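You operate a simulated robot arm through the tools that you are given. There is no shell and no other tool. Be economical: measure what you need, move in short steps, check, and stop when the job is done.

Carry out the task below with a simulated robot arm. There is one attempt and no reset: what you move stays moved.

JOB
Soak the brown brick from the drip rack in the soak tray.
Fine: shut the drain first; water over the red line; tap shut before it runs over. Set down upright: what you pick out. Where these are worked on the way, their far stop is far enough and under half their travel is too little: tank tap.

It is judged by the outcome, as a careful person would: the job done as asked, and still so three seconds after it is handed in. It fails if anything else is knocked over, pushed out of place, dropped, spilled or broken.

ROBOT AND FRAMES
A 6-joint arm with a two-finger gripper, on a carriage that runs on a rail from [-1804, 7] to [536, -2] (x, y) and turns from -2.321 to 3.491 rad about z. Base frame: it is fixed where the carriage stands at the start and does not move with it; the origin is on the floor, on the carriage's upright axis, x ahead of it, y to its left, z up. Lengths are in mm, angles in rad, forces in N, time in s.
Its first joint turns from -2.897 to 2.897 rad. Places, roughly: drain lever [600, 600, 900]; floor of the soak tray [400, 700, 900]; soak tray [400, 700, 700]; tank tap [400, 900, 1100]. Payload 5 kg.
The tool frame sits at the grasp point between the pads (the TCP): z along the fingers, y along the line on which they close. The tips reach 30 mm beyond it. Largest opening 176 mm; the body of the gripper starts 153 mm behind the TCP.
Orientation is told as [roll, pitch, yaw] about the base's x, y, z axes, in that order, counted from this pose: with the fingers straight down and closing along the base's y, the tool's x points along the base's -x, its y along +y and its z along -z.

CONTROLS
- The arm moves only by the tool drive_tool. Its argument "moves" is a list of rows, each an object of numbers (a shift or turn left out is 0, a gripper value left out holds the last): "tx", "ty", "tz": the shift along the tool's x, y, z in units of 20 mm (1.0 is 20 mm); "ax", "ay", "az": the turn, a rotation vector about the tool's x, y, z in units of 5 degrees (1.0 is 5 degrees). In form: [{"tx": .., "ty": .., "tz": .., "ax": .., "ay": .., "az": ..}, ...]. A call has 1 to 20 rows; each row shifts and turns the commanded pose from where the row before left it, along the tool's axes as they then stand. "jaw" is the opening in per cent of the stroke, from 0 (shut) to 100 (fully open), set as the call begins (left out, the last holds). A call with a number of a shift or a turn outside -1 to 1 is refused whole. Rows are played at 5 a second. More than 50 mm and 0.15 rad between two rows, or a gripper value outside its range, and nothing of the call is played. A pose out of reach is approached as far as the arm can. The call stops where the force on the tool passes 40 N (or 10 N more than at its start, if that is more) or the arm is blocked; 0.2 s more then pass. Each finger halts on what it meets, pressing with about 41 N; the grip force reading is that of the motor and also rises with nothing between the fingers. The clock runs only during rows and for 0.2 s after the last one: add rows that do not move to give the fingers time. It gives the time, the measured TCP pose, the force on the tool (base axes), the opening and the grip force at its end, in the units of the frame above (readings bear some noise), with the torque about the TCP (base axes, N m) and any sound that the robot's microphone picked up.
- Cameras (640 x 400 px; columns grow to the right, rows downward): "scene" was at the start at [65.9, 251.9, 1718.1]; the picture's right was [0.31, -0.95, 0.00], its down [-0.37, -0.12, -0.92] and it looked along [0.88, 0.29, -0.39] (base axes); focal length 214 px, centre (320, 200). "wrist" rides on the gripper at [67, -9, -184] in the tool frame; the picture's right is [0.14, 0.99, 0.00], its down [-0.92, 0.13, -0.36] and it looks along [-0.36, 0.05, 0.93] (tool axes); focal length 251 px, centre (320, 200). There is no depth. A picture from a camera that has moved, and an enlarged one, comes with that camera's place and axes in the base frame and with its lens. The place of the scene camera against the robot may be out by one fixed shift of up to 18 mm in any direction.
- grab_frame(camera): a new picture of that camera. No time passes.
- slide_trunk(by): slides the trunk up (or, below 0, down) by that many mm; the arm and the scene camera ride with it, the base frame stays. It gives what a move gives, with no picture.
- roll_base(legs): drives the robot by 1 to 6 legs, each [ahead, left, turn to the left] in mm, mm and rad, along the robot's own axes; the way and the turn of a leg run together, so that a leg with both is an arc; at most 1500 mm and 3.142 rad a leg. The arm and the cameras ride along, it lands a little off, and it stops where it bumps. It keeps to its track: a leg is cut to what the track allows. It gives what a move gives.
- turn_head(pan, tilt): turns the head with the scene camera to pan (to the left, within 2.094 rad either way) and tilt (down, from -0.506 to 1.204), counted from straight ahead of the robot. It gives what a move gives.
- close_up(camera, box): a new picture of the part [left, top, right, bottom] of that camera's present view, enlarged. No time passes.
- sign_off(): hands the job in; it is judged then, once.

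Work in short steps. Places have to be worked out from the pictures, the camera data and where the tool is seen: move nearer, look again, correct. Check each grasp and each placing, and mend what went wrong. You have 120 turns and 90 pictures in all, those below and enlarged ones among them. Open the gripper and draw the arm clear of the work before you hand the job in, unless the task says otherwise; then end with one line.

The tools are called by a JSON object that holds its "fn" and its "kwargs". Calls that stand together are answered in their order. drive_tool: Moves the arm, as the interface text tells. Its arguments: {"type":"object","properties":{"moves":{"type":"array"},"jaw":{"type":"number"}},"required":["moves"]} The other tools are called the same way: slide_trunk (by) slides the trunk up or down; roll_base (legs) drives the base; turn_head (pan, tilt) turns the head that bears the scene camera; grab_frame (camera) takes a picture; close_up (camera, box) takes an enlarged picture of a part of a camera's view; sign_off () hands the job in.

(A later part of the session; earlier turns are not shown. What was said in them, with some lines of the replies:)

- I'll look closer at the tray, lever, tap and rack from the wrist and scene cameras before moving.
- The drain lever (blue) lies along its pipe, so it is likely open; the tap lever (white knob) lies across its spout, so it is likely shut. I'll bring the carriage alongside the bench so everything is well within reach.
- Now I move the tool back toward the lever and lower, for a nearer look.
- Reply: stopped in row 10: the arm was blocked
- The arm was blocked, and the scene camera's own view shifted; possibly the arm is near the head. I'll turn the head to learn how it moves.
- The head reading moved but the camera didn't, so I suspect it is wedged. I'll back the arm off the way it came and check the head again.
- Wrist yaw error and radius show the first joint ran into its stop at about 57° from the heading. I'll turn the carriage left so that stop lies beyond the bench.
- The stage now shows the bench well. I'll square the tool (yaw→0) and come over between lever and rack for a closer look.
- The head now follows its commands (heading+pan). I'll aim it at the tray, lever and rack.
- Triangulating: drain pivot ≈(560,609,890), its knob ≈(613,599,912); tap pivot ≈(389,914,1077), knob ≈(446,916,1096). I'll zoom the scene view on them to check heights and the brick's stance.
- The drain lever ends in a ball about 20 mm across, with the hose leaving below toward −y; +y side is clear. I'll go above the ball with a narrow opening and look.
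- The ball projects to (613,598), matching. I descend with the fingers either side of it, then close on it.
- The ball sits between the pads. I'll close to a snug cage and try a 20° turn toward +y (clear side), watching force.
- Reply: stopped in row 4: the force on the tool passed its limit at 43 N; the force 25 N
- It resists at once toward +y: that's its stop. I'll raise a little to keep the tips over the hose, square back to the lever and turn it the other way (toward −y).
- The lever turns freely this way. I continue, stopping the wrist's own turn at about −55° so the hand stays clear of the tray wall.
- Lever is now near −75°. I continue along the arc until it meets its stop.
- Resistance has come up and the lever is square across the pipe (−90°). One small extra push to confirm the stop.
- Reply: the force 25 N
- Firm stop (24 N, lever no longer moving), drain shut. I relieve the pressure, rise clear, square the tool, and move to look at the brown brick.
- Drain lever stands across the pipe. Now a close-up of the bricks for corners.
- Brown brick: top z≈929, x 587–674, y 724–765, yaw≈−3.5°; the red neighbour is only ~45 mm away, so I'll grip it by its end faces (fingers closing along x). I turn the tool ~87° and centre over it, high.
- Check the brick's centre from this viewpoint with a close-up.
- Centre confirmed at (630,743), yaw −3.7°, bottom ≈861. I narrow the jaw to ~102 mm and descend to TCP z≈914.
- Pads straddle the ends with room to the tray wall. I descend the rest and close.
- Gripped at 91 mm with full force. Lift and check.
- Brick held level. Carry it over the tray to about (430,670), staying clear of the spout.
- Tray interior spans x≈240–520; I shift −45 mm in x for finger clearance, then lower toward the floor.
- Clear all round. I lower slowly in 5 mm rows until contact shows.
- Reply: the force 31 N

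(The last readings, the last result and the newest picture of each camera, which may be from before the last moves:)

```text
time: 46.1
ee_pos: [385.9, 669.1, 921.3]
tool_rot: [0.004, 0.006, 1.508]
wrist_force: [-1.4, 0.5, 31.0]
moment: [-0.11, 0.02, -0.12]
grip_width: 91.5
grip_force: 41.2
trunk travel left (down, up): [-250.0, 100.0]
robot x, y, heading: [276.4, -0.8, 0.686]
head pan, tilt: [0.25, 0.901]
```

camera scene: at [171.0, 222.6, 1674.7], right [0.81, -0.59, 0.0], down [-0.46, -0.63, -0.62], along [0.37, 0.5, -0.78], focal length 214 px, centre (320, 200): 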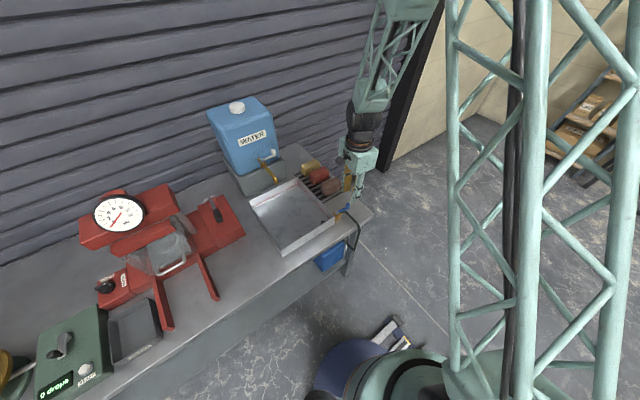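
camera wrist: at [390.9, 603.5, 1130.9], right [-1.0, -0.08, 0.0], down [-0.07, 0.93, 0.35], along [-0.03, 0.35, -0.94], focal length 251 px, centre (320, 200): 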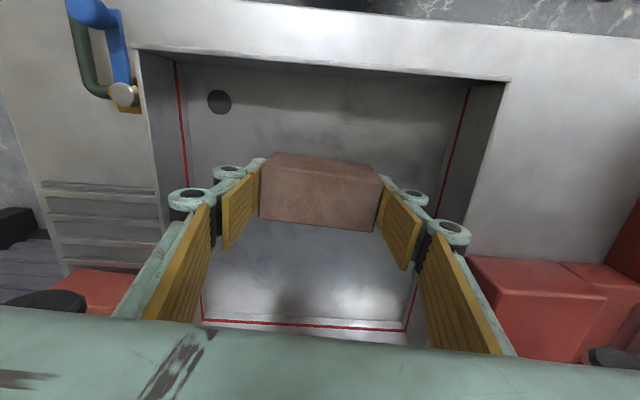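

The brick has touched the floor (31 N). I ease off 2 mm, open, and rise.

{"fn": "drive_tool", "kwargs": {"moves": [{"tz": -0.08}, {}]}}

{"fn": "drive_tool", "kwargs": {"jaw": 60, "moves": [{}, {}, {}, {"tz": -0.5}, {"tz": -1}, {"tz": -1}, {"tz": -1}, {"tz": -1}, {"tz": -1}, {"tz": -1}, {"tz": -1}]}}

{"fn": "grab_frame", "kwargs": {"camera": "wrist"}}

```text
time: 46.7
ee_pos: [386.0, 668.1, 921.7]
tool_rot: [0.004, 0.008, 1.509]
wrist_force: [-1.0, 6.7, 12.4]
moment: [0.61, -0.09, 0.06]
grip_width: 91.1
grip_force: 40.8
trunk travel left (down, up): [-250.0, 100.0]
robot x, y, heading: [274.6, -3.5, 0.683]
head pan, tilt: [0.25, 0.901]
```

```text
time: 49.1
ee_pos: [384.6, 670.0, 1070.4]
tool_rot: [0.003, 0.011, 1.507]
wrist_force: [-0.6, 0.1, -0.3]
moment: [-0.02, -0.02, -0.04]
grip_width: 105.7
grip_force: 0.1
trunk travel left (down, up): [-250.0, 100.0]
robot x, y, heading: [279.6, 2.6, 0.688]
head pan, tilt: [0.25, 0.901]
```

```text
51 pictures are left
camera wrist: at [389.8, 604.7, 1255.1], right [-1.0, -0.08, 0.0], down [-0.07, 0.93, 0.35], along [-0.03, 0.35, -0.94], focal length 251 px, centre (320, 200)
```

wrist: 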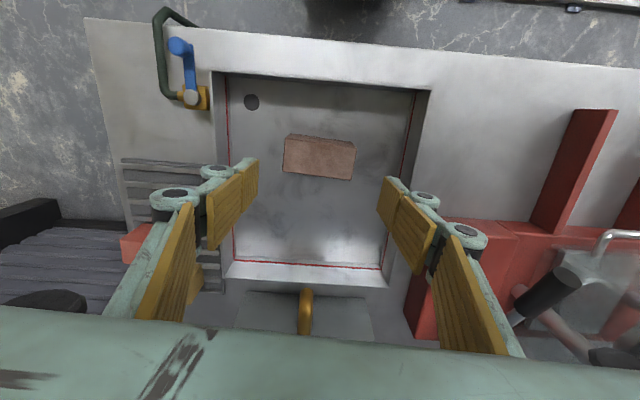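

The brick stands in the tray. Now the tap: I rise, turn to yaw ≈135° (jaw line at 45° to the lever, linkage clear of the tank) and come near the tap from −y to measure it.

{"fn": "drive_tool", "kwargs": {"jaw": 30, "moves": [{"tz": -1}, {"tz": -1}, {"tz": -1}, {"tz": -1}, {"tz": -1}, {"tz": -1}, {"tz": -1}, {"tz": -1}, {"az": -0.97}, {"az": -0.97}, {"az": -0.97}, {"az": -0.97}, {"az": -0.97}, {"az": -0.97}, {"az": -0.97}, {"az": -0.97}, {"az": -0.97}, {"az": -0.97}]}}

{"fn": "drive_tool", "kwargs": {"moves": [{"tx": -0.53, "ty": -0.88}, {"tx": -0.53, "ty": -0.88}, {"tx": -0.53, "ty": -0.88}, {"tx": -0.53, "ty": -0.88}, {"tx": -0.53, "ty": -0.88}, {"tx": -0.53, "ty": -0.88}, {"tx": -0.53, "ty": -0.88}]}}

{"fn": "grab_frame", "kwargs": {"camera": "wrist"}}

{"fn": "grab_frame", "kwargs": {"camera": "scene"}}

```text
time: 52.9
ee_pos: [385.9, 672.8, 1232.3]
tool_rot: [0.007, 0.005, 2.356]
wrist_force: [0.2, 0.1, 0.1]
moment: [0.0, -0.02, 0.01]
grip_width: 52.9
grip_force: 0.0
trunk travel left (down, up): [-250.0, 100.0]
robot x, y, heading: [277.0, 1.1, 0.686]
head pan, tilt: [0.25, 0.901]
```

```text
time: 54.5
ee_pos: [422.1, 811.9, 1229.8]
tool_rot: [0.008, 0.005, 2.354]
wrist_force: [-0.4, -0.4, -0.5]
moment: [0.0, 0.04, 0.0]
grip_width: 52.9
grip_force: 0.1
trunk travel left (down, up): [-250.0, 100.0]
robot x, y, heading: [279.9, -1.4, 0.681]
head pan, tilt: [0.25, 0.901]
```

```text
50 pictures are left
camera wrist: at [475.7, 773.0, 1414.1], right [-0.6, -0.8, 0.01], down [-0.74, 0.57, 0.36], along [-0.29, 0.21, -0.93], focal length 251 px, centre (320, 200)
```

wrist: 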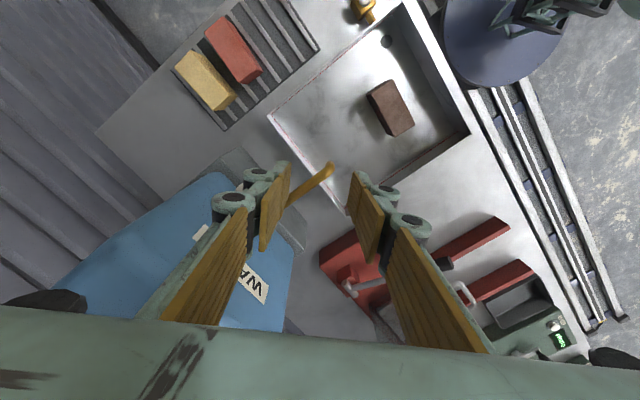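

```text
49 pictures are left
camera scene: at [171.0, 222.6, 1674.7], right [0.81, -0.59, 0.0], down [-0.46, -0.63, -0.62], along [0.37, 0.5, -0.78], focal length 214 px, centre (320, 200)
```

scene: 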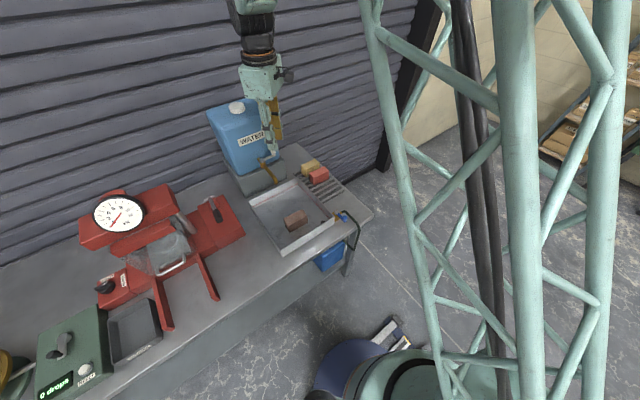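

The finger hides the tap from the wrist camera; I check it by scene close-up.

{"fn": "close_up", "kwargs": {"camera": "scene", "box": [210, 90, 340, 200]}}

```text
3.64 times, centred on (275, 145) of scene
camera zoom: at [171.0, 222.6, 1674.7], right [0.81, -0.59, 0.0], down [-0.46, -0.63, -0.62], along [0.37, 0.5, -0.78], focal length 780 px, centre (484, 400)
```

zoom: 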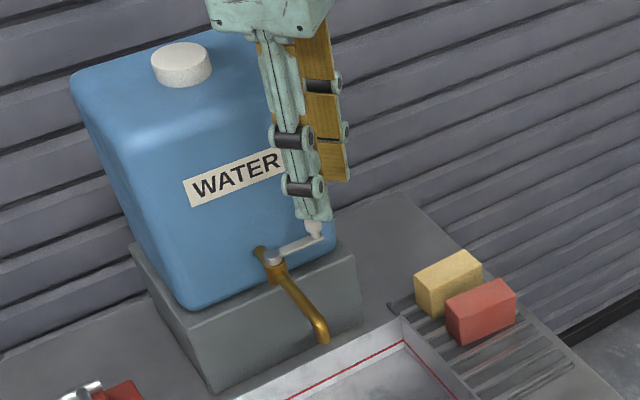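

I'll rise a bit and centre over the knob, so it shows between the fingers.

{"fn": "drive_tool", "kwargs": {"moves": [{"tz": -1}, {"tz": -1}, {"tx": -0.57, "ty": -0.9}, {"tx": -0.57, "ty": -0.9}, {"tx": -0.57, "ty": -0.9}, {"tx": -0.57, "ty": -0.9}, {"tx": -0.57, "ty": -0.9}]}}

{"fn": "grab_frame", "kwargs": {"camera": "wrist"}}

{"fn": "close_up", "kwargs": {"camera": "wrist", "box": [220, 90, 420, 250]}}

```text
time: 56.1
ee_pos: [446.0, 913.6, 1268.3]
tool_rot: [0.01, 0.006, 2.353]
wrist_force: [0.1, 1.0, -0.3]
moment: [-0.01, -0.01, 0.03]
grip_width: 52.9
grip_force: 0.0
trunk travel left (down, up): [-250.0, 100.0]
robot x, y, heading: [278.4, -2.6, 0.684]
head pan, tilt: [0.25, 0.901]
```

```text
47 pictures are left
camera wrist: at [499.1, 875.7, 1452.6], right [-0.6, -0.8, 0.01], down [-0.74, 0.57, 0.36], along [-0.29, 0.21, -0.93], focal length 251 px, centre (320, 200)
```

wrist: 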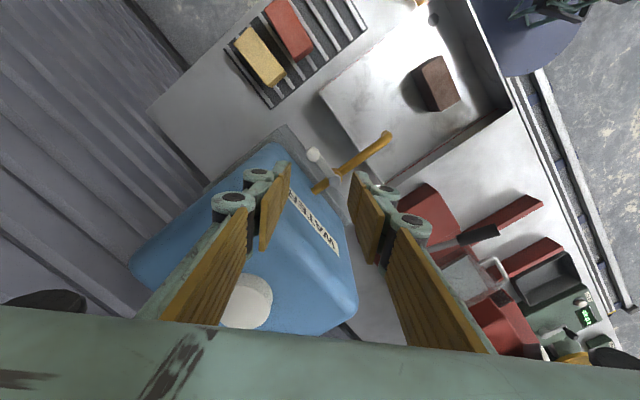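

```text
2.50 times, centred on (320, 170) of wrist
camera zoom: at [499.1, 875.7, 1452.6], right [-0.6, -0.8, 0.01], down [-0.74, 0.57, 0.36], along [-0.29, 0.21, -0.93], focal length 629 px, centre (320, 275)
```

zoom: 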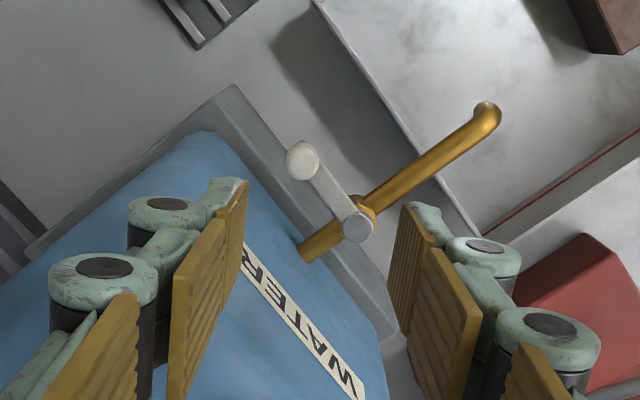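

Knob ≈(449,919), its top ≈1108; tank front at y≈975. I turn to yaw 120° (far finger further from the tank), narrow the jaw to 40 mm, and come down to just above the knob.

{"fn": "drive_tool", "kwargs": {"jaw": 24, "moves": [{"az": 1}, {"az": 1}, {"az": 1}, {"tx": -0.16, "ty": -0.26}, {"tz": 1}, {"tz": 1}, {"tz": 1}, {"tz": 1}, {"tz": 1}]}}

{"fn": "close_up", "kwargs": {"camera": "wrist", "box": [220, 70, 420, 230]}}

{"fn": "close_up", "kwargs": {"camera": "scene", "box": [210, 90, 340, 200]}}

```text
time: 58.1
ee_pos: [447.2, 921.5, 1167.3]
tool_rot: [0.007, 0.008, 2.093]
wrist_force: [-0.1, 0.0, 0.1]
moment: [0.01, -0.03, -0.01]
grip_width: 42.2
grip_force: 0.1
trunk travel left (down, up): [-250.0, 100.0]
robot x, y, heading: [275.7, -2.6, 0.683]
head pan, tilt: [0.25, 0.901]
```

```text
2.50 times, centred on (320, 150) of wrist
camera zoom: at [488.6, 869.0, 1352.3], right [-0.79, -0.61, 0.01], down [-0.57, 0.74, 0.36], along [-0.23, 0.28, -0.93], focal length 629 px, centre (320, 325)
```

zoom: 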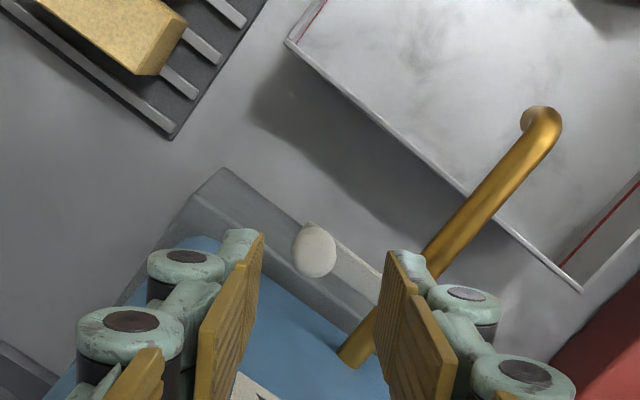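

```text
3.64 times, centred on (275, 145) of scene
camera zoom: at [171.0, 222.7, 1674.8], right [0.81, -0.59, 0.0], down [-0.46, -0.63, -0.62], along [0.37, 0.5, -0.78], focal length 780 px, centre (484, 400)
```

zoom: 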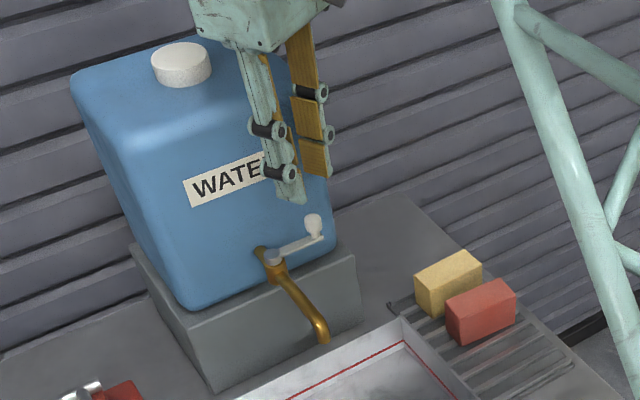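

Knob confirmed at (449.5,919), centred between the pads. Down to TCP 1120 and close on it.

{"fn": "drive_tool", "kwargs": {"moves": [{"tx": 0.14, "tz": 0.8}, {"tz": 0.8}, {"tz": 0.7}]}}

{"fn": "close_up", "kwargs": {"camera": "wrist", "box": [220, 70, 420, 230]}}

{"fn": "close_up", "kwargs": {"camera": "scene", "box": [230, 110, 310, 190]}}

```text
time: 58.9
ee_pos: [447.3, 915.5, 1124.4]
tool_rot: [0.008, 0.007, 2.093]
wrist_force: [0.5, 0.3, 0.0]
moment: [-0.03, 0.02, -0.02]
grip_width: 42.2
grip_force: 0.0
trunk travel left (down, up): [-250.0, 100.0]
robot x, y, heading: [279.8, -2.2, 0.69]
head pan, tilt: [0.25, 0.901]
```

```text
2.50 times, centred on (320, 150) of wrist
camera zoom: at [488.8, 864.8, 1307.0], right [-0.79, -0.61, 0.01], down [-0.57, 0.74, 0.36], along [-0.23, 0.28, -0.93], focal length 629 px, centre (320, 325)
```

zoom: 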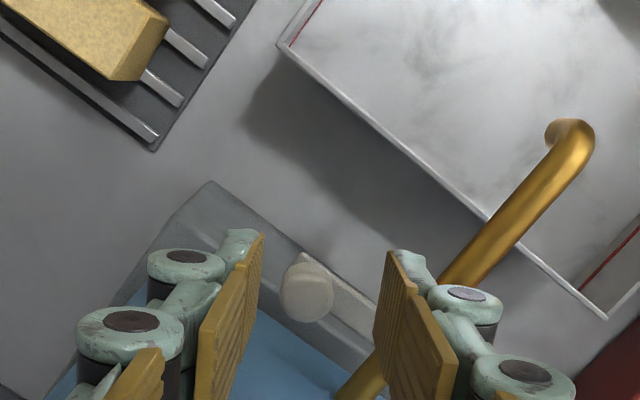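

```text
5.00 times, centred on (270, 150) of scene
camera zoom: at [171.0, 222.7, 1674.8], right [0.81, -0.59, 0.0], down [-0.46, -0.63, -0.62], along [0.37, 0.5, -0.78], focal length 1072 px, centre (570, 450)
```

zoom: 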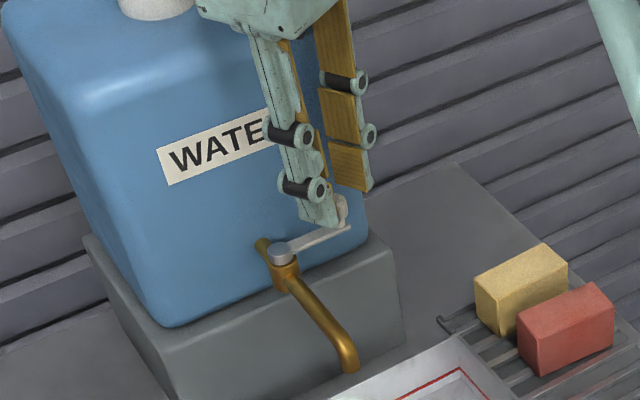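

Pads straddle the knob, above the arm. Centre by 4 mm and close on it.

{"fn": "drive_tool", "kwargs": {"jaw": 6, "moves": [{"ty": -0.19, "tz": 0.12}, {}, {}]}}

```text
time: 59.7
ee_pos: [451.0, 916.7, 1120.0]
tool_rot: [0.006, 0.007, 2.092]
wrist_force: [0.5, 0.3, 0.0]
moment: [0.02, 0.01, 0.01]
grip_width: 10.8
grip_force: 0.0
trunk travel left (down, up): [-250.0, 100.0]
robot x, y, heading: [273.4, -1.7, 0.686]
head pan, tilt: [0.25, 0.901]
```

The jaw closed to 10.8 mm with no force: the knob isn't between. Look.

{"fn": "close_up", "kwargs": {"camera": "wrist", "box": [220, 70, 420, 230]}}

{"fn": "close_up", "kwargs": {"camera": "scene", "box": [240, 120, 300, 180]}}

```text
2.50 times, centred on (320, 150) of wrist
camera zoom: at [492.5, 866.5, 1304.9], right [-0.79, -0.61, 0.01], down [-0.57, 0.74, 0.36], along [-0.23, 0.28, -0.93], focal length 629 px, centre (320, 325)
```

zoom: 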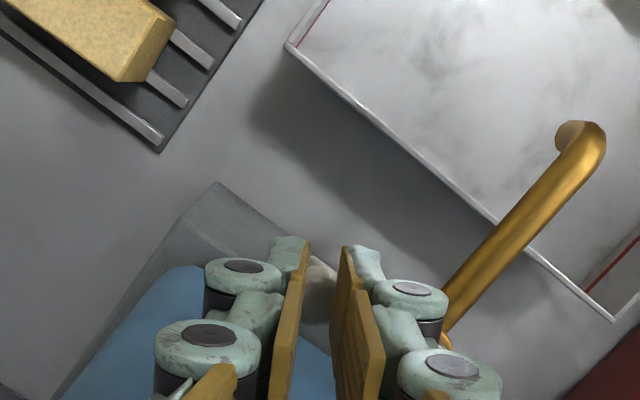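

```text
6.67 times, centred on (270, 150) of scene
camera zoom: at [171.0, 222.6, 1674.8], right [0.81, -0.59, 0.0], down [-0.46, -0.63, -0.62], along [0.37, 0.5, -0.78], focal length 1430 px, centre (653, 533)
```

zoom: 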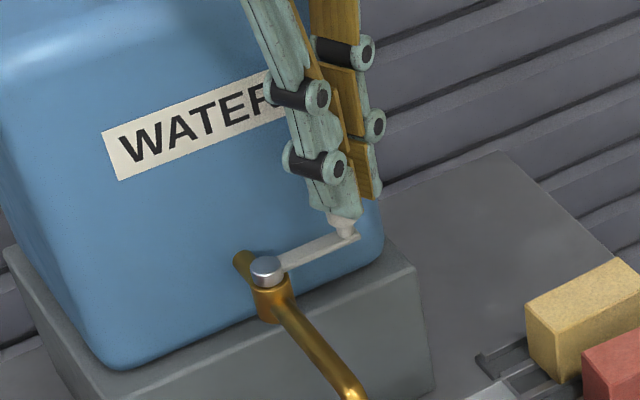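

The tips were above the knob: its top is nearer 1090 and so it lies at ≈(447,923). I reopen, shift, and go 18 mm lower.

{"fn": "drive_tool", "kwargs": {"jaw": 24, "moves": [{}, {}, {"tx": -0.36, "ty": 0.04}, {"tz": 0.45}, {"tz": 0.45}]}}

{"fn": "close_up", "kwargs": {"camera": "wrist", "box": [220, 70, 420, 230]}}

{"fn": "close_up", "kwargs": {"camera": "scene", "box": [240, 120, 300, 180]}}

```text
time: 60.9
ee_pos: [446.7, 924.5, 1102.2]
tool_rot: [0.009, 0.007, 2.092]
wrist_force: [-0.1, 0.6, 1.0]
moment: [0.03, 0.06, -0.01]
grip_width: 42.2
grip_force: 0.1
trunk travel left (down, up): [-250.0, 100.0]
robot x, y, heading: [276.8, -1.2, 0.687]
head pan, tilt: [0.25, 0.901]
```

```text
2.50 times, centred on (320, 150) of wrist
camera zoom: at [489.0, 872.5, 1287.2], right [-0.79, -0.61, 0.01], down [-0.57, 0.74, 0.36], along [-0.23, 0.28, -0.93], focal length 629 px, centre (320, 325)
```

zoom: 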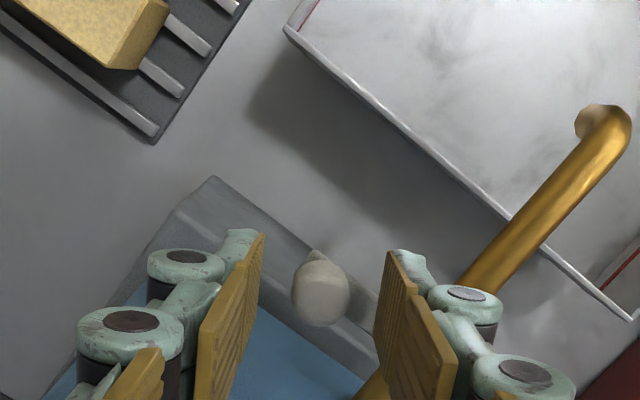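

```text
6.67 times, centred on (270, 150) of scene
camera zoom: at [171.0, 222.7, 1674.8], right [0.81, -0.59, 0.0], down [-0.46, -0.63, -0.62], along [0.37, 0.5, -0.78], focal length 1430 px, centre (653, 533)
```

zoom: 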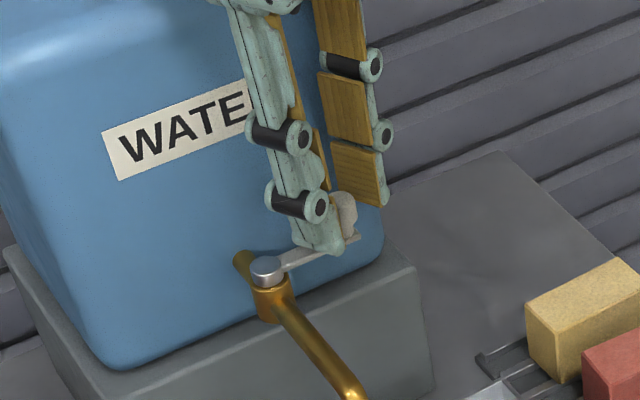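

Now the knob is well between the pads. Close.

{"fn": "drive_tool", "kwargs": {"jaw": 6, "moves": [{}, {}, {}]}}

```text
time: 61.7
ee_pos: [447.7, 924.6, 1103.1]
tool_rot: [0.01, 0.006, 2.092]
wrist_force: [0.1, 1.5, -1.7]
moment: [0.09, 0.07, -0.04]
grip_width: 18.8
grip_force: 44.7
trunk travel left (down, up): [-250.0, 100.0]
robot x, y, heading: [278.2, -1.6, 0.693]
head pan, tilt: [0.25, 0.901]
```

Knob gripped (18.8 mm). I start turning it toward the spout side (−y), 30° first.

{"fn": "drive_tool", "kwargs": {"moves": [{"tx": 0.408, "ty": 0.284}, {"tx": 0.352, "ty": 0.35}, {"tx": 0.286, "ty": 0.406}]}}

```text
time: 62.5
ee_pos: [442.4, 896.0, 1103.3]
tool_rot: [0.009, 0.008, 2.091]
wrist_force: [11.8, -1.5, -3.6]
moment: [-0.19, -0.42, -0.25]
grip_width: 18.6
grip_force: 45.4
trunk travel left (down, up): [-250.0, 100.0]
robot x, y, heading: [277.2, 1.6, 0.691]
head pan, tilt: [0.25, 0.901]
```

It turns. Small radial force; I ease it and continue through to the stop.

{"fn": "drive_tool", "kwargs": {"moves": [{"tx": 0.261, "ty": 0.363}, {"tx": 0.13, "ty": 0.48}, {"tx": 0.044, "ty": 0.495}]}}

{"fn": "close_up", "kwargs": {"camera": "scene", "box": [230, 120, 330, 240]}}

```text
time: 63.3
ee_pos: [421.5, 875.1, 1103.3]
tool_rot: [0.011, 0.009, 2.093]
wrist_force: [10.0, -0.6, -17.2]
moment: [-0.01, -0.27, -0.45]
grip_width: 18.8
grip_force: 45.0
trunk travel left (down, up): [-250.0, 100.0]
robot x, y, heading: [279.4, -0.2, 0.69]
head pan, tilt: [0.25, 0.901]
```

```text
3.33 times, centred on (280, 180) of scene
camera zoom: at [171.8, 223.6, 1674.6], right [0.81, -0.59, 0.0], down [-0.46, -0.63, -0.62], along [0.37, 0.5, -0.78], focal length 715 px, centre (453, 267)
```

zoom: 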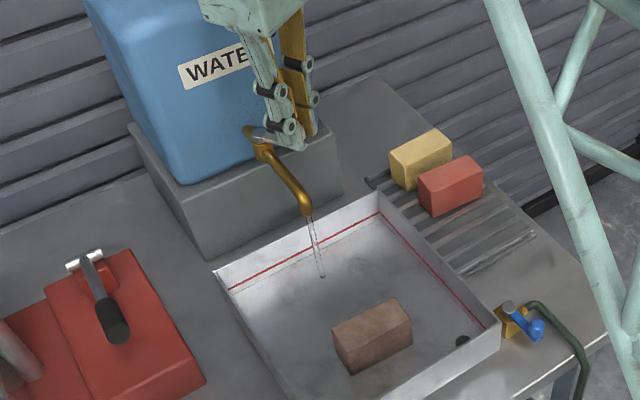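

Water flows. Lever at ≈−57°; continue to the far stop.

{"fn": "drive_tool", "kwargs": {"moves": [{"tx": -0.042, "ty": 0.495, "tz": 0.05}, {"tx": -0.128, "ty": 0.48}, {"tx": -0.209, "ty": 0.451}]}}

{"fn": "close_up", "kwargs": {"camera": "scene", "box": [230, 120, 330, 240]}}

```text
time: 64.1
ee_pos: [397.6, 868.3, 1104.0]
tool_rot: [0.008, 0.005, 2.088]
wrist_force: [31.7, 5.0, -6.9]
moment: [-0.07, -0.94, -0.13]
grip_width: 18.7
grip_force: 45.3
trunk travel left (down, up): [-250.0, 100.0]
robot x, y, heading: [277.1, -2.4, 0.685]
head pan, tilt: [0.25, 0.901]
```

```text
3.33 times, centred on (280, 180) of scene
camera zoom: at [173.7, 223.6, 1674.8], right [0.8, -0.59, 0.0], down [-0.47, -0.63, -0.62], along [0.37, 0.5, -0.78], focal length 715 px, centre (453, 267)
```

zoom: 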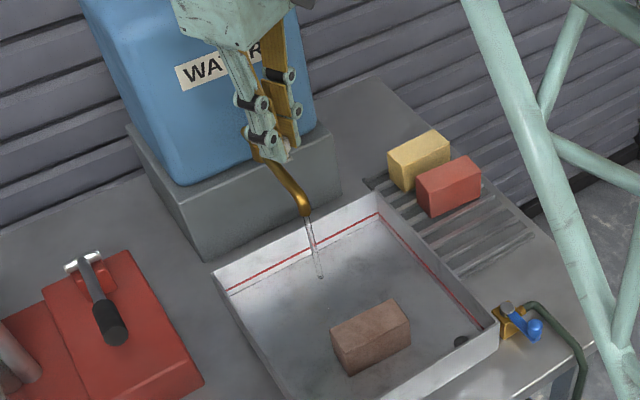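

Stop met (32 N, ≈−84°). I ease the pressure, keep hold of the knob, and let it run, watching the level.

{"fn": "drive_tool", "kwargs": {"moves": [{"tx": 0.07, "ty": -0.1}, {}, {}, {}, {}, {}, {}, {}, {}, {}]}}

{"fn": "close_up", "kwargs": {"camera": "scene", "box": [230, 160, 330, 270]}}

```text
time: 66.2
ee_pos: [398.3, 867.8, 1102.1]
tool_rot: [0.006, 0.006, 2.089]
wrist_force: [8.5, 5.5, -2.9]
moment: [-0.46, -0.68, 0.26]
grip_width: 18.5
grip_force: 45.1
trunk travel left (down, up): [-250.0, 100.0]
robot x, y, heading: [274.6, -0.3, 0.686]
head pan, tilt: [0.25, 0.901]
stopped in row 10: the force on the tool passed its limit at 44 N (the readings are from after the stop); the commanded pose is now the measured one
```

```text
3.64 times, centred on (280, 215) of scene
camera zoom: at [172.5, 223.5, 1674.6], right [0.8, -0.59, 0.0], down [-0.47, -0.63, -0.62], along [0.37, 0.5, -0.78], focal length 780 px, centre (466, 146)
```

zoom: 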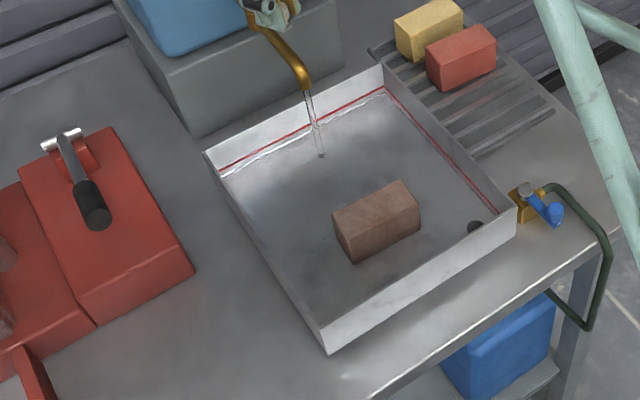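

Level is already rising near the red line; a closer look at the line.

{"fn": "close_up", "kwargs": {"camera": "scene", "box": [280, 170, 320, 200]}}

{"fn": "close_up", "kwargs": {"camera": "scene", "box": [285, 185, 335, 225]}}

```text
13.33 times, centred on (300, 185) of scene
camera zoom: at [172.5, 223.5, 1674.6], right [0.8, -0.59, 0.0], down [-0.47, -0.63, -0.62], along [0.37, 0.5, -0.78], focal length 2860 px, centre (587, 400)
```

zoom: 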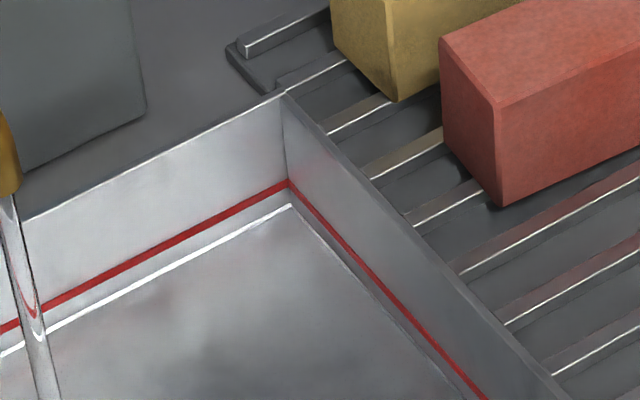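

```text
10.00 times, centred on (310, 205) of scene
camera zoom: at [172.5, 223.5, 1674.6], right [0.8, -0.59, 0.0], down [-0.47, -0.63, -0.62], along [0.37, 0.5, -0.78], focal length 2145 px, centre (420, 150)
```

zoom: 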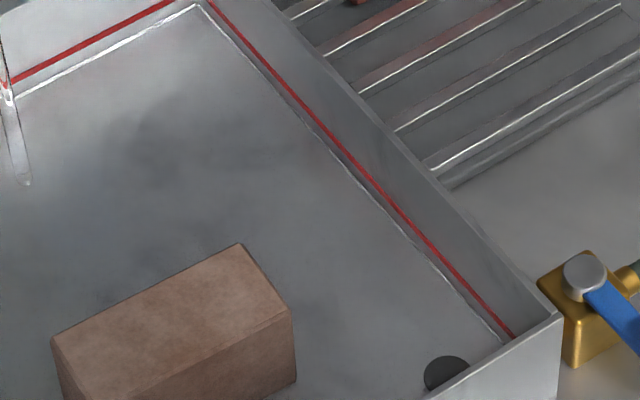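

The bright waterline is still a little below the red line. Wait one second and compare.

{"fn": "drive_tool", "kwargs": {"moves": [{}, {}, {}, {}, {}]}}

{"fn": "close_up", "kwargs": {"camera": "scene", "box": [280, 170, 320, 200]}}

```text
time: 67.4
ee_pos: [398.6, 868.6, 1102.5]
tool_rot: [0.006, 0.005, 2.091]
wrist_force: [23.1, 8.9, -5.8]
moment: [0.23, -0.53, -0.04]
grip_width: 18.6
grip_force: 44.8
trunk travel left (down, up): [-250.0, 100.0]
robot x, y, heading: [276.9, -1.0, 0.689]
head pan, tilt: [0.25, 0.901]
```

```text
13.33 times, centred on (300, 185) of scene
camera zoom: at [172.8, 223.7, 1674.8], right [0.8, -0.59, 0.0], down [-0.47, -0.63, -0.62], along [0.37, 0.5, -0.78], focal length 2860 px, centre (587, 400)
```

zoom: 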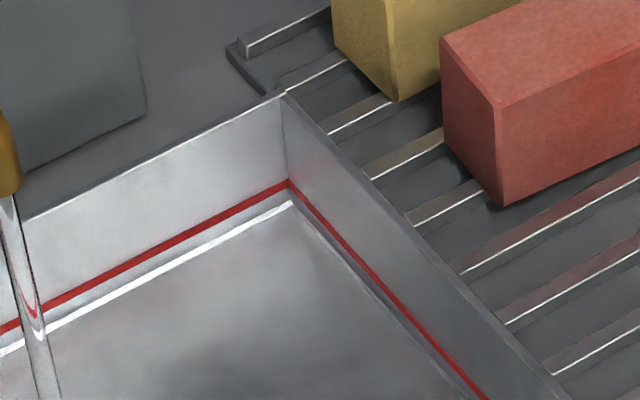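

Level rises slowly (roughly 1–2 px/s on this view). I ease the push slightly and wait 3.6 s.

{"fn": "drive_tool", "kwargs": {"moves": [{"tx": 0.04, "ty": -0.08}, {}, {}, {}, {}, {}, {}, {}, {}, {}, {}, {}, {}, {}, {}, {}, {}, {}]}}

{"fn": "close_up", "kwargs": {"camera": "scene", "box": [280, 170, 320, 200]}}

```text
time: 71.2
ee_pos: [398.1, 868.4, 1103.2]
tool_rot: [0.007, 0.006, 2.093]
wrist_force: [10.0, -1.9, -22.8]
moment: [0.03, -0.25, 0.12]
grip_width: 18.7
grip_force: 45.2
trunk travel left (down, up): [-250.0, 100.0]
robot x, y, heading: [281.5, -1.6, 0.689]
head pan, tilt: [0.25, 0.901]
```

```text
13.33 times, centred on (300, 185) of scene
camera zoom: at [172.0, 223.8, 1674.6], right [0.81, -0.59, 0.0], down [-0.47, -0.63, -0.62], along [0.37, 0.5, -0.78], focal length 2860 px, centre (587, 400)
```

zoom: 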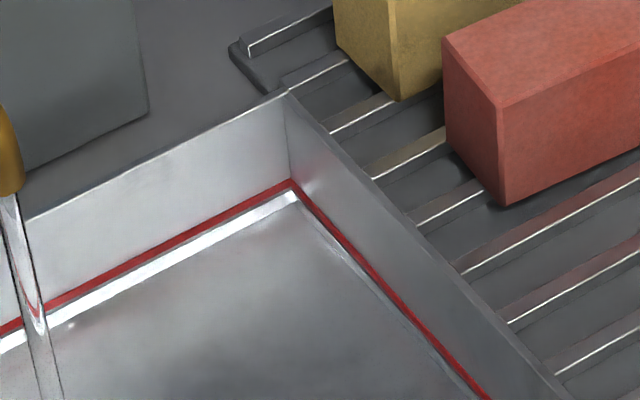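

Water is nearly at the red line, ~2 px/s with 90 px to the rim. Wait 4 s twice, checking.

{"fn": "drive_tool", "kwargs": {"moves": [{"tz": 0.03}, {}, {}, {}, {}, {}, {}, {}, {}, {}, {}, {}, {}, {}, {}, {}, {}, {}, {}, {}]}}

{"fn": "close_up", "kwargs": {"camera": "scene", "box": [280, 170, 320, 200]}}

```text
time: 75.4
ee_pos: [398.1, 867.6, 1103.5]
tool_rot: [0.007, 0.006, 2.094]
wrist_force: [13.7, 15.6, 7.1]
moment: [0.39, -0.3, 0.07]
grip_width: 18.8
grip_force: 44.9
trunk travel left (down, up): [-250.0, 100.0]
robot x, y, heading: [275.5, 0.5, 0.688]
head pan, tilt: [0.25, 0.901]
```

```text
13.33 times, centred on (300, 185) of scene
camera zoom: at [171.9, 223.4, 1674.8], right [0.81, -0.59, 0.0], down [-0.47, -0.63, -0.62], along [0.37, 0.5, -0.78], focal length 2860 px, centre (587, 400)
```

zoom: 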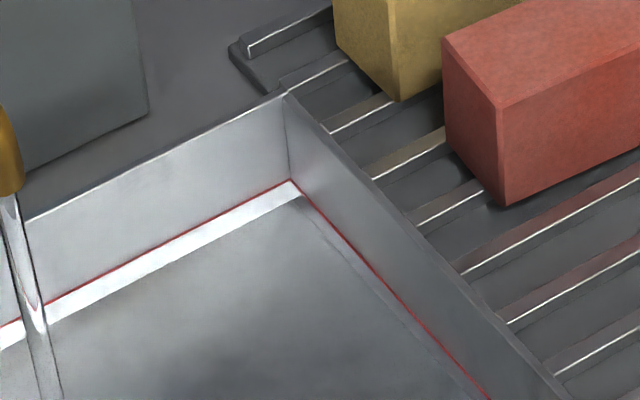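

Water now reaches the red line and is covering it. Another ~8 s for a clear margin.

{"fn": "drive_tool", "kwargs": {"moves": [{}, {}, {}, {}, {}, {}, {}, {}, {}, {}, {}, {}, {}, {}, {}, {}, {}, {}, {}, {}]}}

{"fn": "drive_tool", "kwargs": {"moves": [{}, {}, {}, {}, {}, {}, {}, {}, {}, {}, {}, {}, {}, {}, {}]}}

{"fn": "close_up", "kwargs": {"camera": "scene", "box": [270, 170, 320, 210]}}

```text
time: 79.6
ee_pos: [398.4, 869.0, 1101.8]
tool_rot: [0.007, 0.005, 2.095]
wrist_force: [13.5, 17.0, 8.0]
moment: [0.41, -0.34, 0.1]
grip_width: 18.6
grip_force: 45.2
trunk travel left (down, up): [-250.0, 100.0]
robot x, y, heading: [274.7, 0.5, 0.687]
head pan, tilt: [0.25, 0.901]
```

```text
time: 82.8
ee_pos: [398.2, 867.7, 1103.4]
tool_rot: [0.006, 0.006, 2.093]
wrist_force: [13.5, 14.0, 3.3]
moment: [0.39, -0.31, 0.1]
grip_width: 18.7
grip_force: 44.9
trunk travel left (down, up): [-250.0, 100.0]
robot x, y, heading: [277.8, -4.2, 0.682]
head pan, tilt: [0.25, 0.901]
```

```text
10.00 times, centred on (295, 190) of scene
camera zoom: at [172.0, 223.4, 1674.8], right [0.81, -0.59, 0.0], down [-0.47, -0.63, -0.62], along [0.37, 0.5, -0.78], focal length 2145 px, centre (570, 300)
```

zoom: 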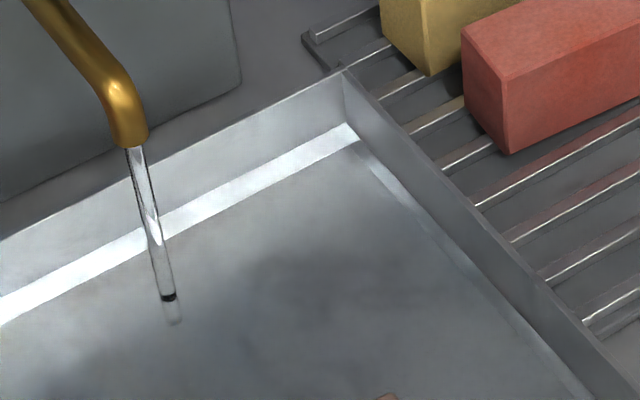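

Level is about 12 mm above the red line, well below the rim. I close the tap now by running the arc back.

{"fn": "drive_tool", "kwargs": {"moves": [{"tx": 0.128, "ty": -0.48}, {"tx": 0.042, "ty": -0.495}, {"tx": -0.044, "ty": -0.495}, {"tx": -0.13, "ty": -0.48}, {"tx": -0.211, "ty": -0.45}, {"tx": -0.286, "ty": -0.406}, {"tx": -0.352, "ty": -0.35}, {"tx": -0.408, "ty": -0.284}]}}

{"fn": "close_up", "kwargs": {"camera": "scene", "box": [230, 120, 330, 240]}}

```text
time: 84.6
ee_pos: [443.9, 923.8, 1103.3]
tool_rot: [0.004, 0.006, 2.092]
wrist_force: [-2.9, -3.1, 0.3]
moment: [-0.23, -0.01, 0.18]
grip_width: 19.0
grip_force: 45.1
trunk travel left (down, up): [-250.0, 100.0]
robot x, y, heading: [280.0, -0.1, 0.689]
head pan, tilt: [0.25, 0.901]
```

```text
3.33 times, centred on (280, 180) of scene
camera zoom: at [171.0, 222.5, 1674.9], right [0.81, -0.59, 0.0], down [-0.46, -0.63, -0.62], along [0.37, 0.5, -0.78], focal length 715 px, centre (453, 267)
```

zoom: 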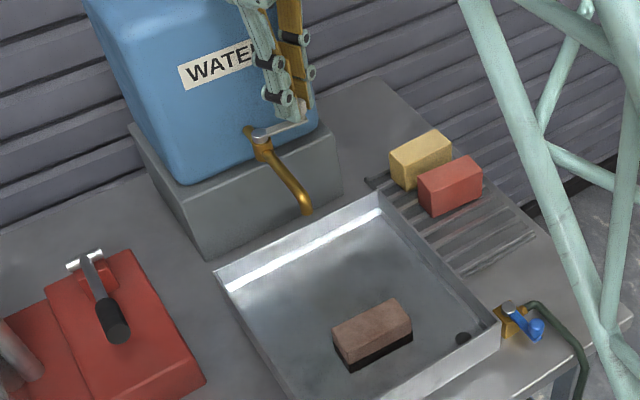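

The flow has stopped. A small extra push to seat the tap on its stop.

{"fn": "drive_tool", "kwargs": {"moves": [{"tx": -0.13, "ty": -0.075}, {"tx": -0.13, "ty": -0.075}, {}]}}

```text
time: 85.4
ee_pos: [444.7, 928.8, 1102.8]
tool_rot: [0.009, 0.004, 2.092]
wrist_force: [1.3, -2.6, 3.2]
moment: [-0.45, -0.29, 0.17]
grip_width: 18.6
grip_force: 44.9
trunk travel left (down, up): [-250.0, 100.0]
robot x, y, heading: [275.8, -3.6, 0.682]
head pan, tilt: [0.25, 0.901]
```

Still little resistance; a bit more.

{"fn": "drive_tool", "kwargs": {"moves": [{"tx": -0.13, "ty": -0.075}, {"tx": -0.13, "ty": -0.075}, {}]}}

{"fn": "close_up", "kwargs": {"camera": "scene", "box": [240, 120, 300, 180]}}

```text
time: 86.2
ee_pos: [444.5, 932.7, 1103.1]
tool_rot: [0.011, 0.011, 2.091]
wrist_force: [-2.6, -16.1, 9.0]
moment: [-1.08, -0.15, -0.13]
grip_width: 18.7
grip_force: 45.1
trunk travel left (down, up): [-250.0, 100.0]
robot x, y, heading: [279.1, 0.5, 0.688]
head pan, tilt: [0.25, 0.901]
stopped in row 3: the force on the tool passed its limit at 40 N (the readings are from after the stop); the commanded pose is now the measured one
```

```text
6.67 times, centred on (270, 150) of scene
camera zoom: at [170.5, 221.1, 1675.1], right [0.81, -0.59, 0.0], down [-0.46, -0.63, -0.62], along [0.37, 0.5, -0.78], focal length 1430 px, centre (653, 533)
```

zoom: 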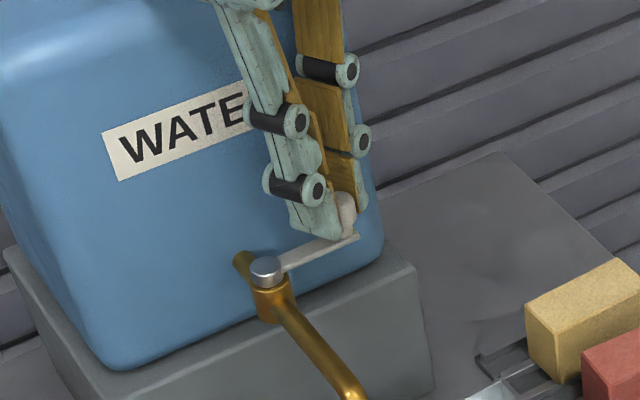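

Stop met at 40 N; tap is shut. I ease off, open, and rise straight up.

{"fn": "drive_tool", "kwargs": {"moves": [{"tx": 0.15, "ty": 0.06}, {}]}}

{"fn": "drive_tool", "kwargs": {"jaw": 22, "moves": [{}, {}, {}, {"tz": -0.5}, {"tz": -1}, {"tz": -1}, {"tz": -1}, {"tz": -1}, {"tz": -1}, {"tz": -1}, {"tz": -1}, {"tz": -1}]}}

{"fn": "grab_frame", "kwargs": {"camera": "scene"}}

{"fn": "close_up", "kwargs": {"camera": "scene", "box": [230, 140, 350, 260]}}

```text
time: 86.8
ee_pos: [443.8, 931.7, 1102.1]
tool_rot: [0.009, 0.007, 2.092]
wrist_force: [-5.3, 0.2, 11.4]
moment: [0.15, 0.24, -0.16]
grip_width: 18.5
grip_force: 44.7
trunk travel left (down, up): [-250.0, 100.0]
robot x, y, heading: [276.1, -1.2, 0.687]
head pan, tilt: [0.25, 0.901]
```

```text
time: 89.4
ee_pos: [445.4, 933.6, 1272.8]
tool_rot: [0.01, 0.008, 2.093]
wrist_force: [-0.8, 1.4, 0.3]
moment: [-0.03, 0.03, 0.01]
grip_width: 38.5
grip_force: 0.1
trunk travel left (down, up): [-250.0, 100.0]
robot x, y, heading: [277.1, -1.1, 0.683]
head pan, tilt: [0.25, 0.901]
```

```text
26 pictures are left
camera scene: at [171.0, 222.6, 1674.8], right [0.81, -0.59, 0.0], down [-0.46, -0.63, -0.62], along [0.37, 0.5, -0.78], focal length 214 px, centre (320, 200)
```

scene: 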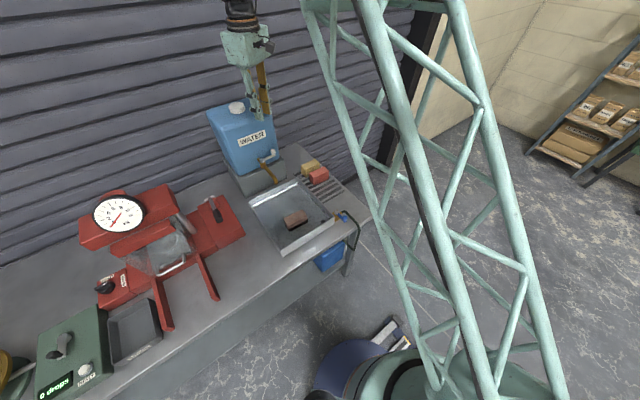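

```text
3.33 times, centred on (290, 200) of scene
camera zoom: at [171.0, 222.6, 1674.8], right [0.81, -0.59, 0.0], down [-0.46, -0.63, -0.62], along [0.37, 0.5, -0.78], focal length 715 px, centre (420, 200)
```

zoom: 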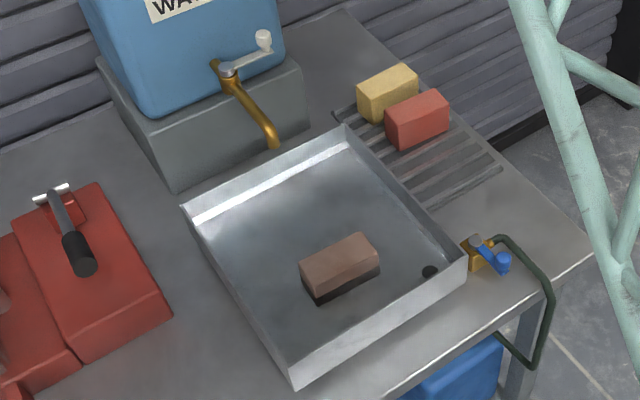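

Tap shut with no drip, brick upright in water. I draw the arm clear toward the robot and recheck the level for leaks.

{"fn": "drive_tool", "kwargs": {"moves": [{"tz": -1}, {"tx": 1, "tz": -0.5}, {"tx": 1, "tz": -0.5}, {"tx": 1, "tz": -0.5}, {"tx": 1}, {"tx": 1}, {"tx": 1}, {"tx": 1}, {"tx": 1}, {"tx": 1}, {"tx": 1}, {"tx": 1}, {"tx": 1}, {"tx": 1}, {"tx": 1}]}}

{"fn": "close_up", "kwargs": {"camera": "scene", "box": [270, 170, 320, 210]}}

{"fn": "grab_frame", "kwargs": {"camera": "wrist"}}

```text
time: 92.6
ee_pos: [585.3, 690.9, 1323.8]
tool_rot: [0.011, 0.009, 2.094]
wrist_force: [-0.2, 0.5, 0.3]
moment: [0.0, -0.02, -0.03]
grip_width: 38.6
grip_force: 0.1
trunk travel left (down, up): [-250.0, 100.0]
robot x, y, heading: [277.4, 0.8, 0.69]
head pan, tilt: [0.25, 0.901]
```

```text
10.00 times, centred on (295, 190) of scene
camera zoom: at [170.8, 222.8, 1674.8], right [0.81, -0.59, 0.0], down [-0.46, -0.63, -0.62], along [0.37, 0.5, -0.78], focal length 2145 px, centre (570, 300)
```

zoom: 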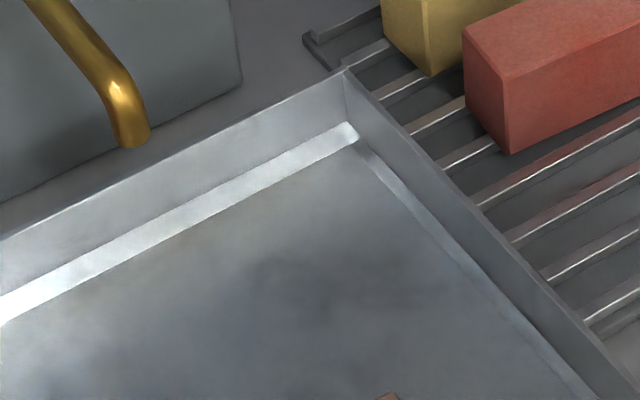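

```text
23 pictures are left
camera wrist: at [626.4, 639.5, 1507.8], right [-0.79, -0.61, 0.01], down [-0.57, 0.74, 0.36], along [-0.23, 0.27, -0.93], focal length 251 px, centre (320, 200)
```

wrist: 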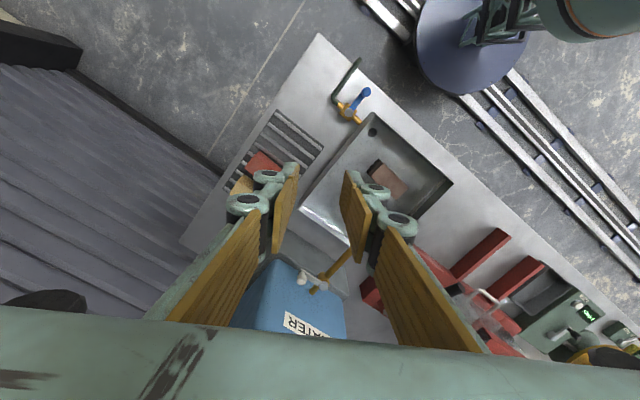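

The level holds steady over the red line, everything else is in place, and the arm is clear. I open the gripper fully and wait a little for a final leak check.

{"fn": "drive_tool", "kwargs": {"jaw": 100, "moves": [{}, {}, {}, {}, {}, {}, {}, {}, {}, {}, {}, {}, {}, {}, {}]}}

{"fn": "close_up", "kwargs": {"camera": "scene", "box": [230, 140, 350, 260]}}

```text
time: 95.8
ee_pos: [584.2, 690.7, 1323.8]
tool_rot: [0.009, 0.01, 2.093]
wrist_force: [0.8, 0.6, 0.9]
moment: [-0.03, -0.03, 0.01]
grip_width: 175.9
grip_force: 0.0
trunk travel left (down, up): [-250.0, 100.0]
robot x, y, heading: [274.7, 3.2, 0.689]
head pan, tilt: [0.25, 0.901]
```

```text
3.33 times, centred on (290, 200) of scene
camera zoom: at [171.0, 222.7, 1674.8], right [0.81, -0.59, 0.0], down [-0.46, -0.63, -0.62], along [0.37, 0.5, -0.78], focal length 715 px, centre (420, 200)
```

zoom: 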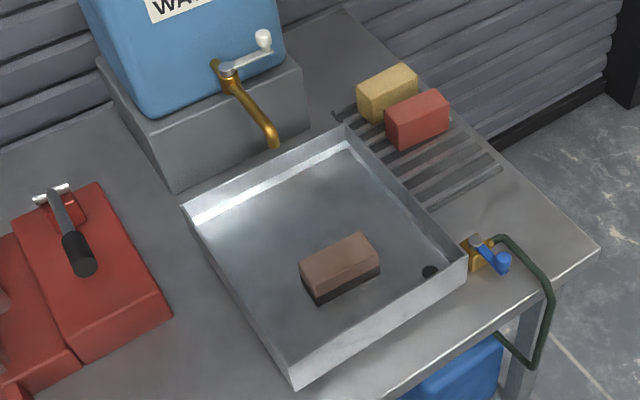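

All is steady; I hand it in.

{"fn": "sign_off", "kwargs": {}}

```text
The job is handed in.
```

The brown brick stands upright in the soak tray, a bit under half its height in water; the level is about 12 mm over the red line and holding, with the drain shut first, the tap shut again well below the rim, and the arm clear.
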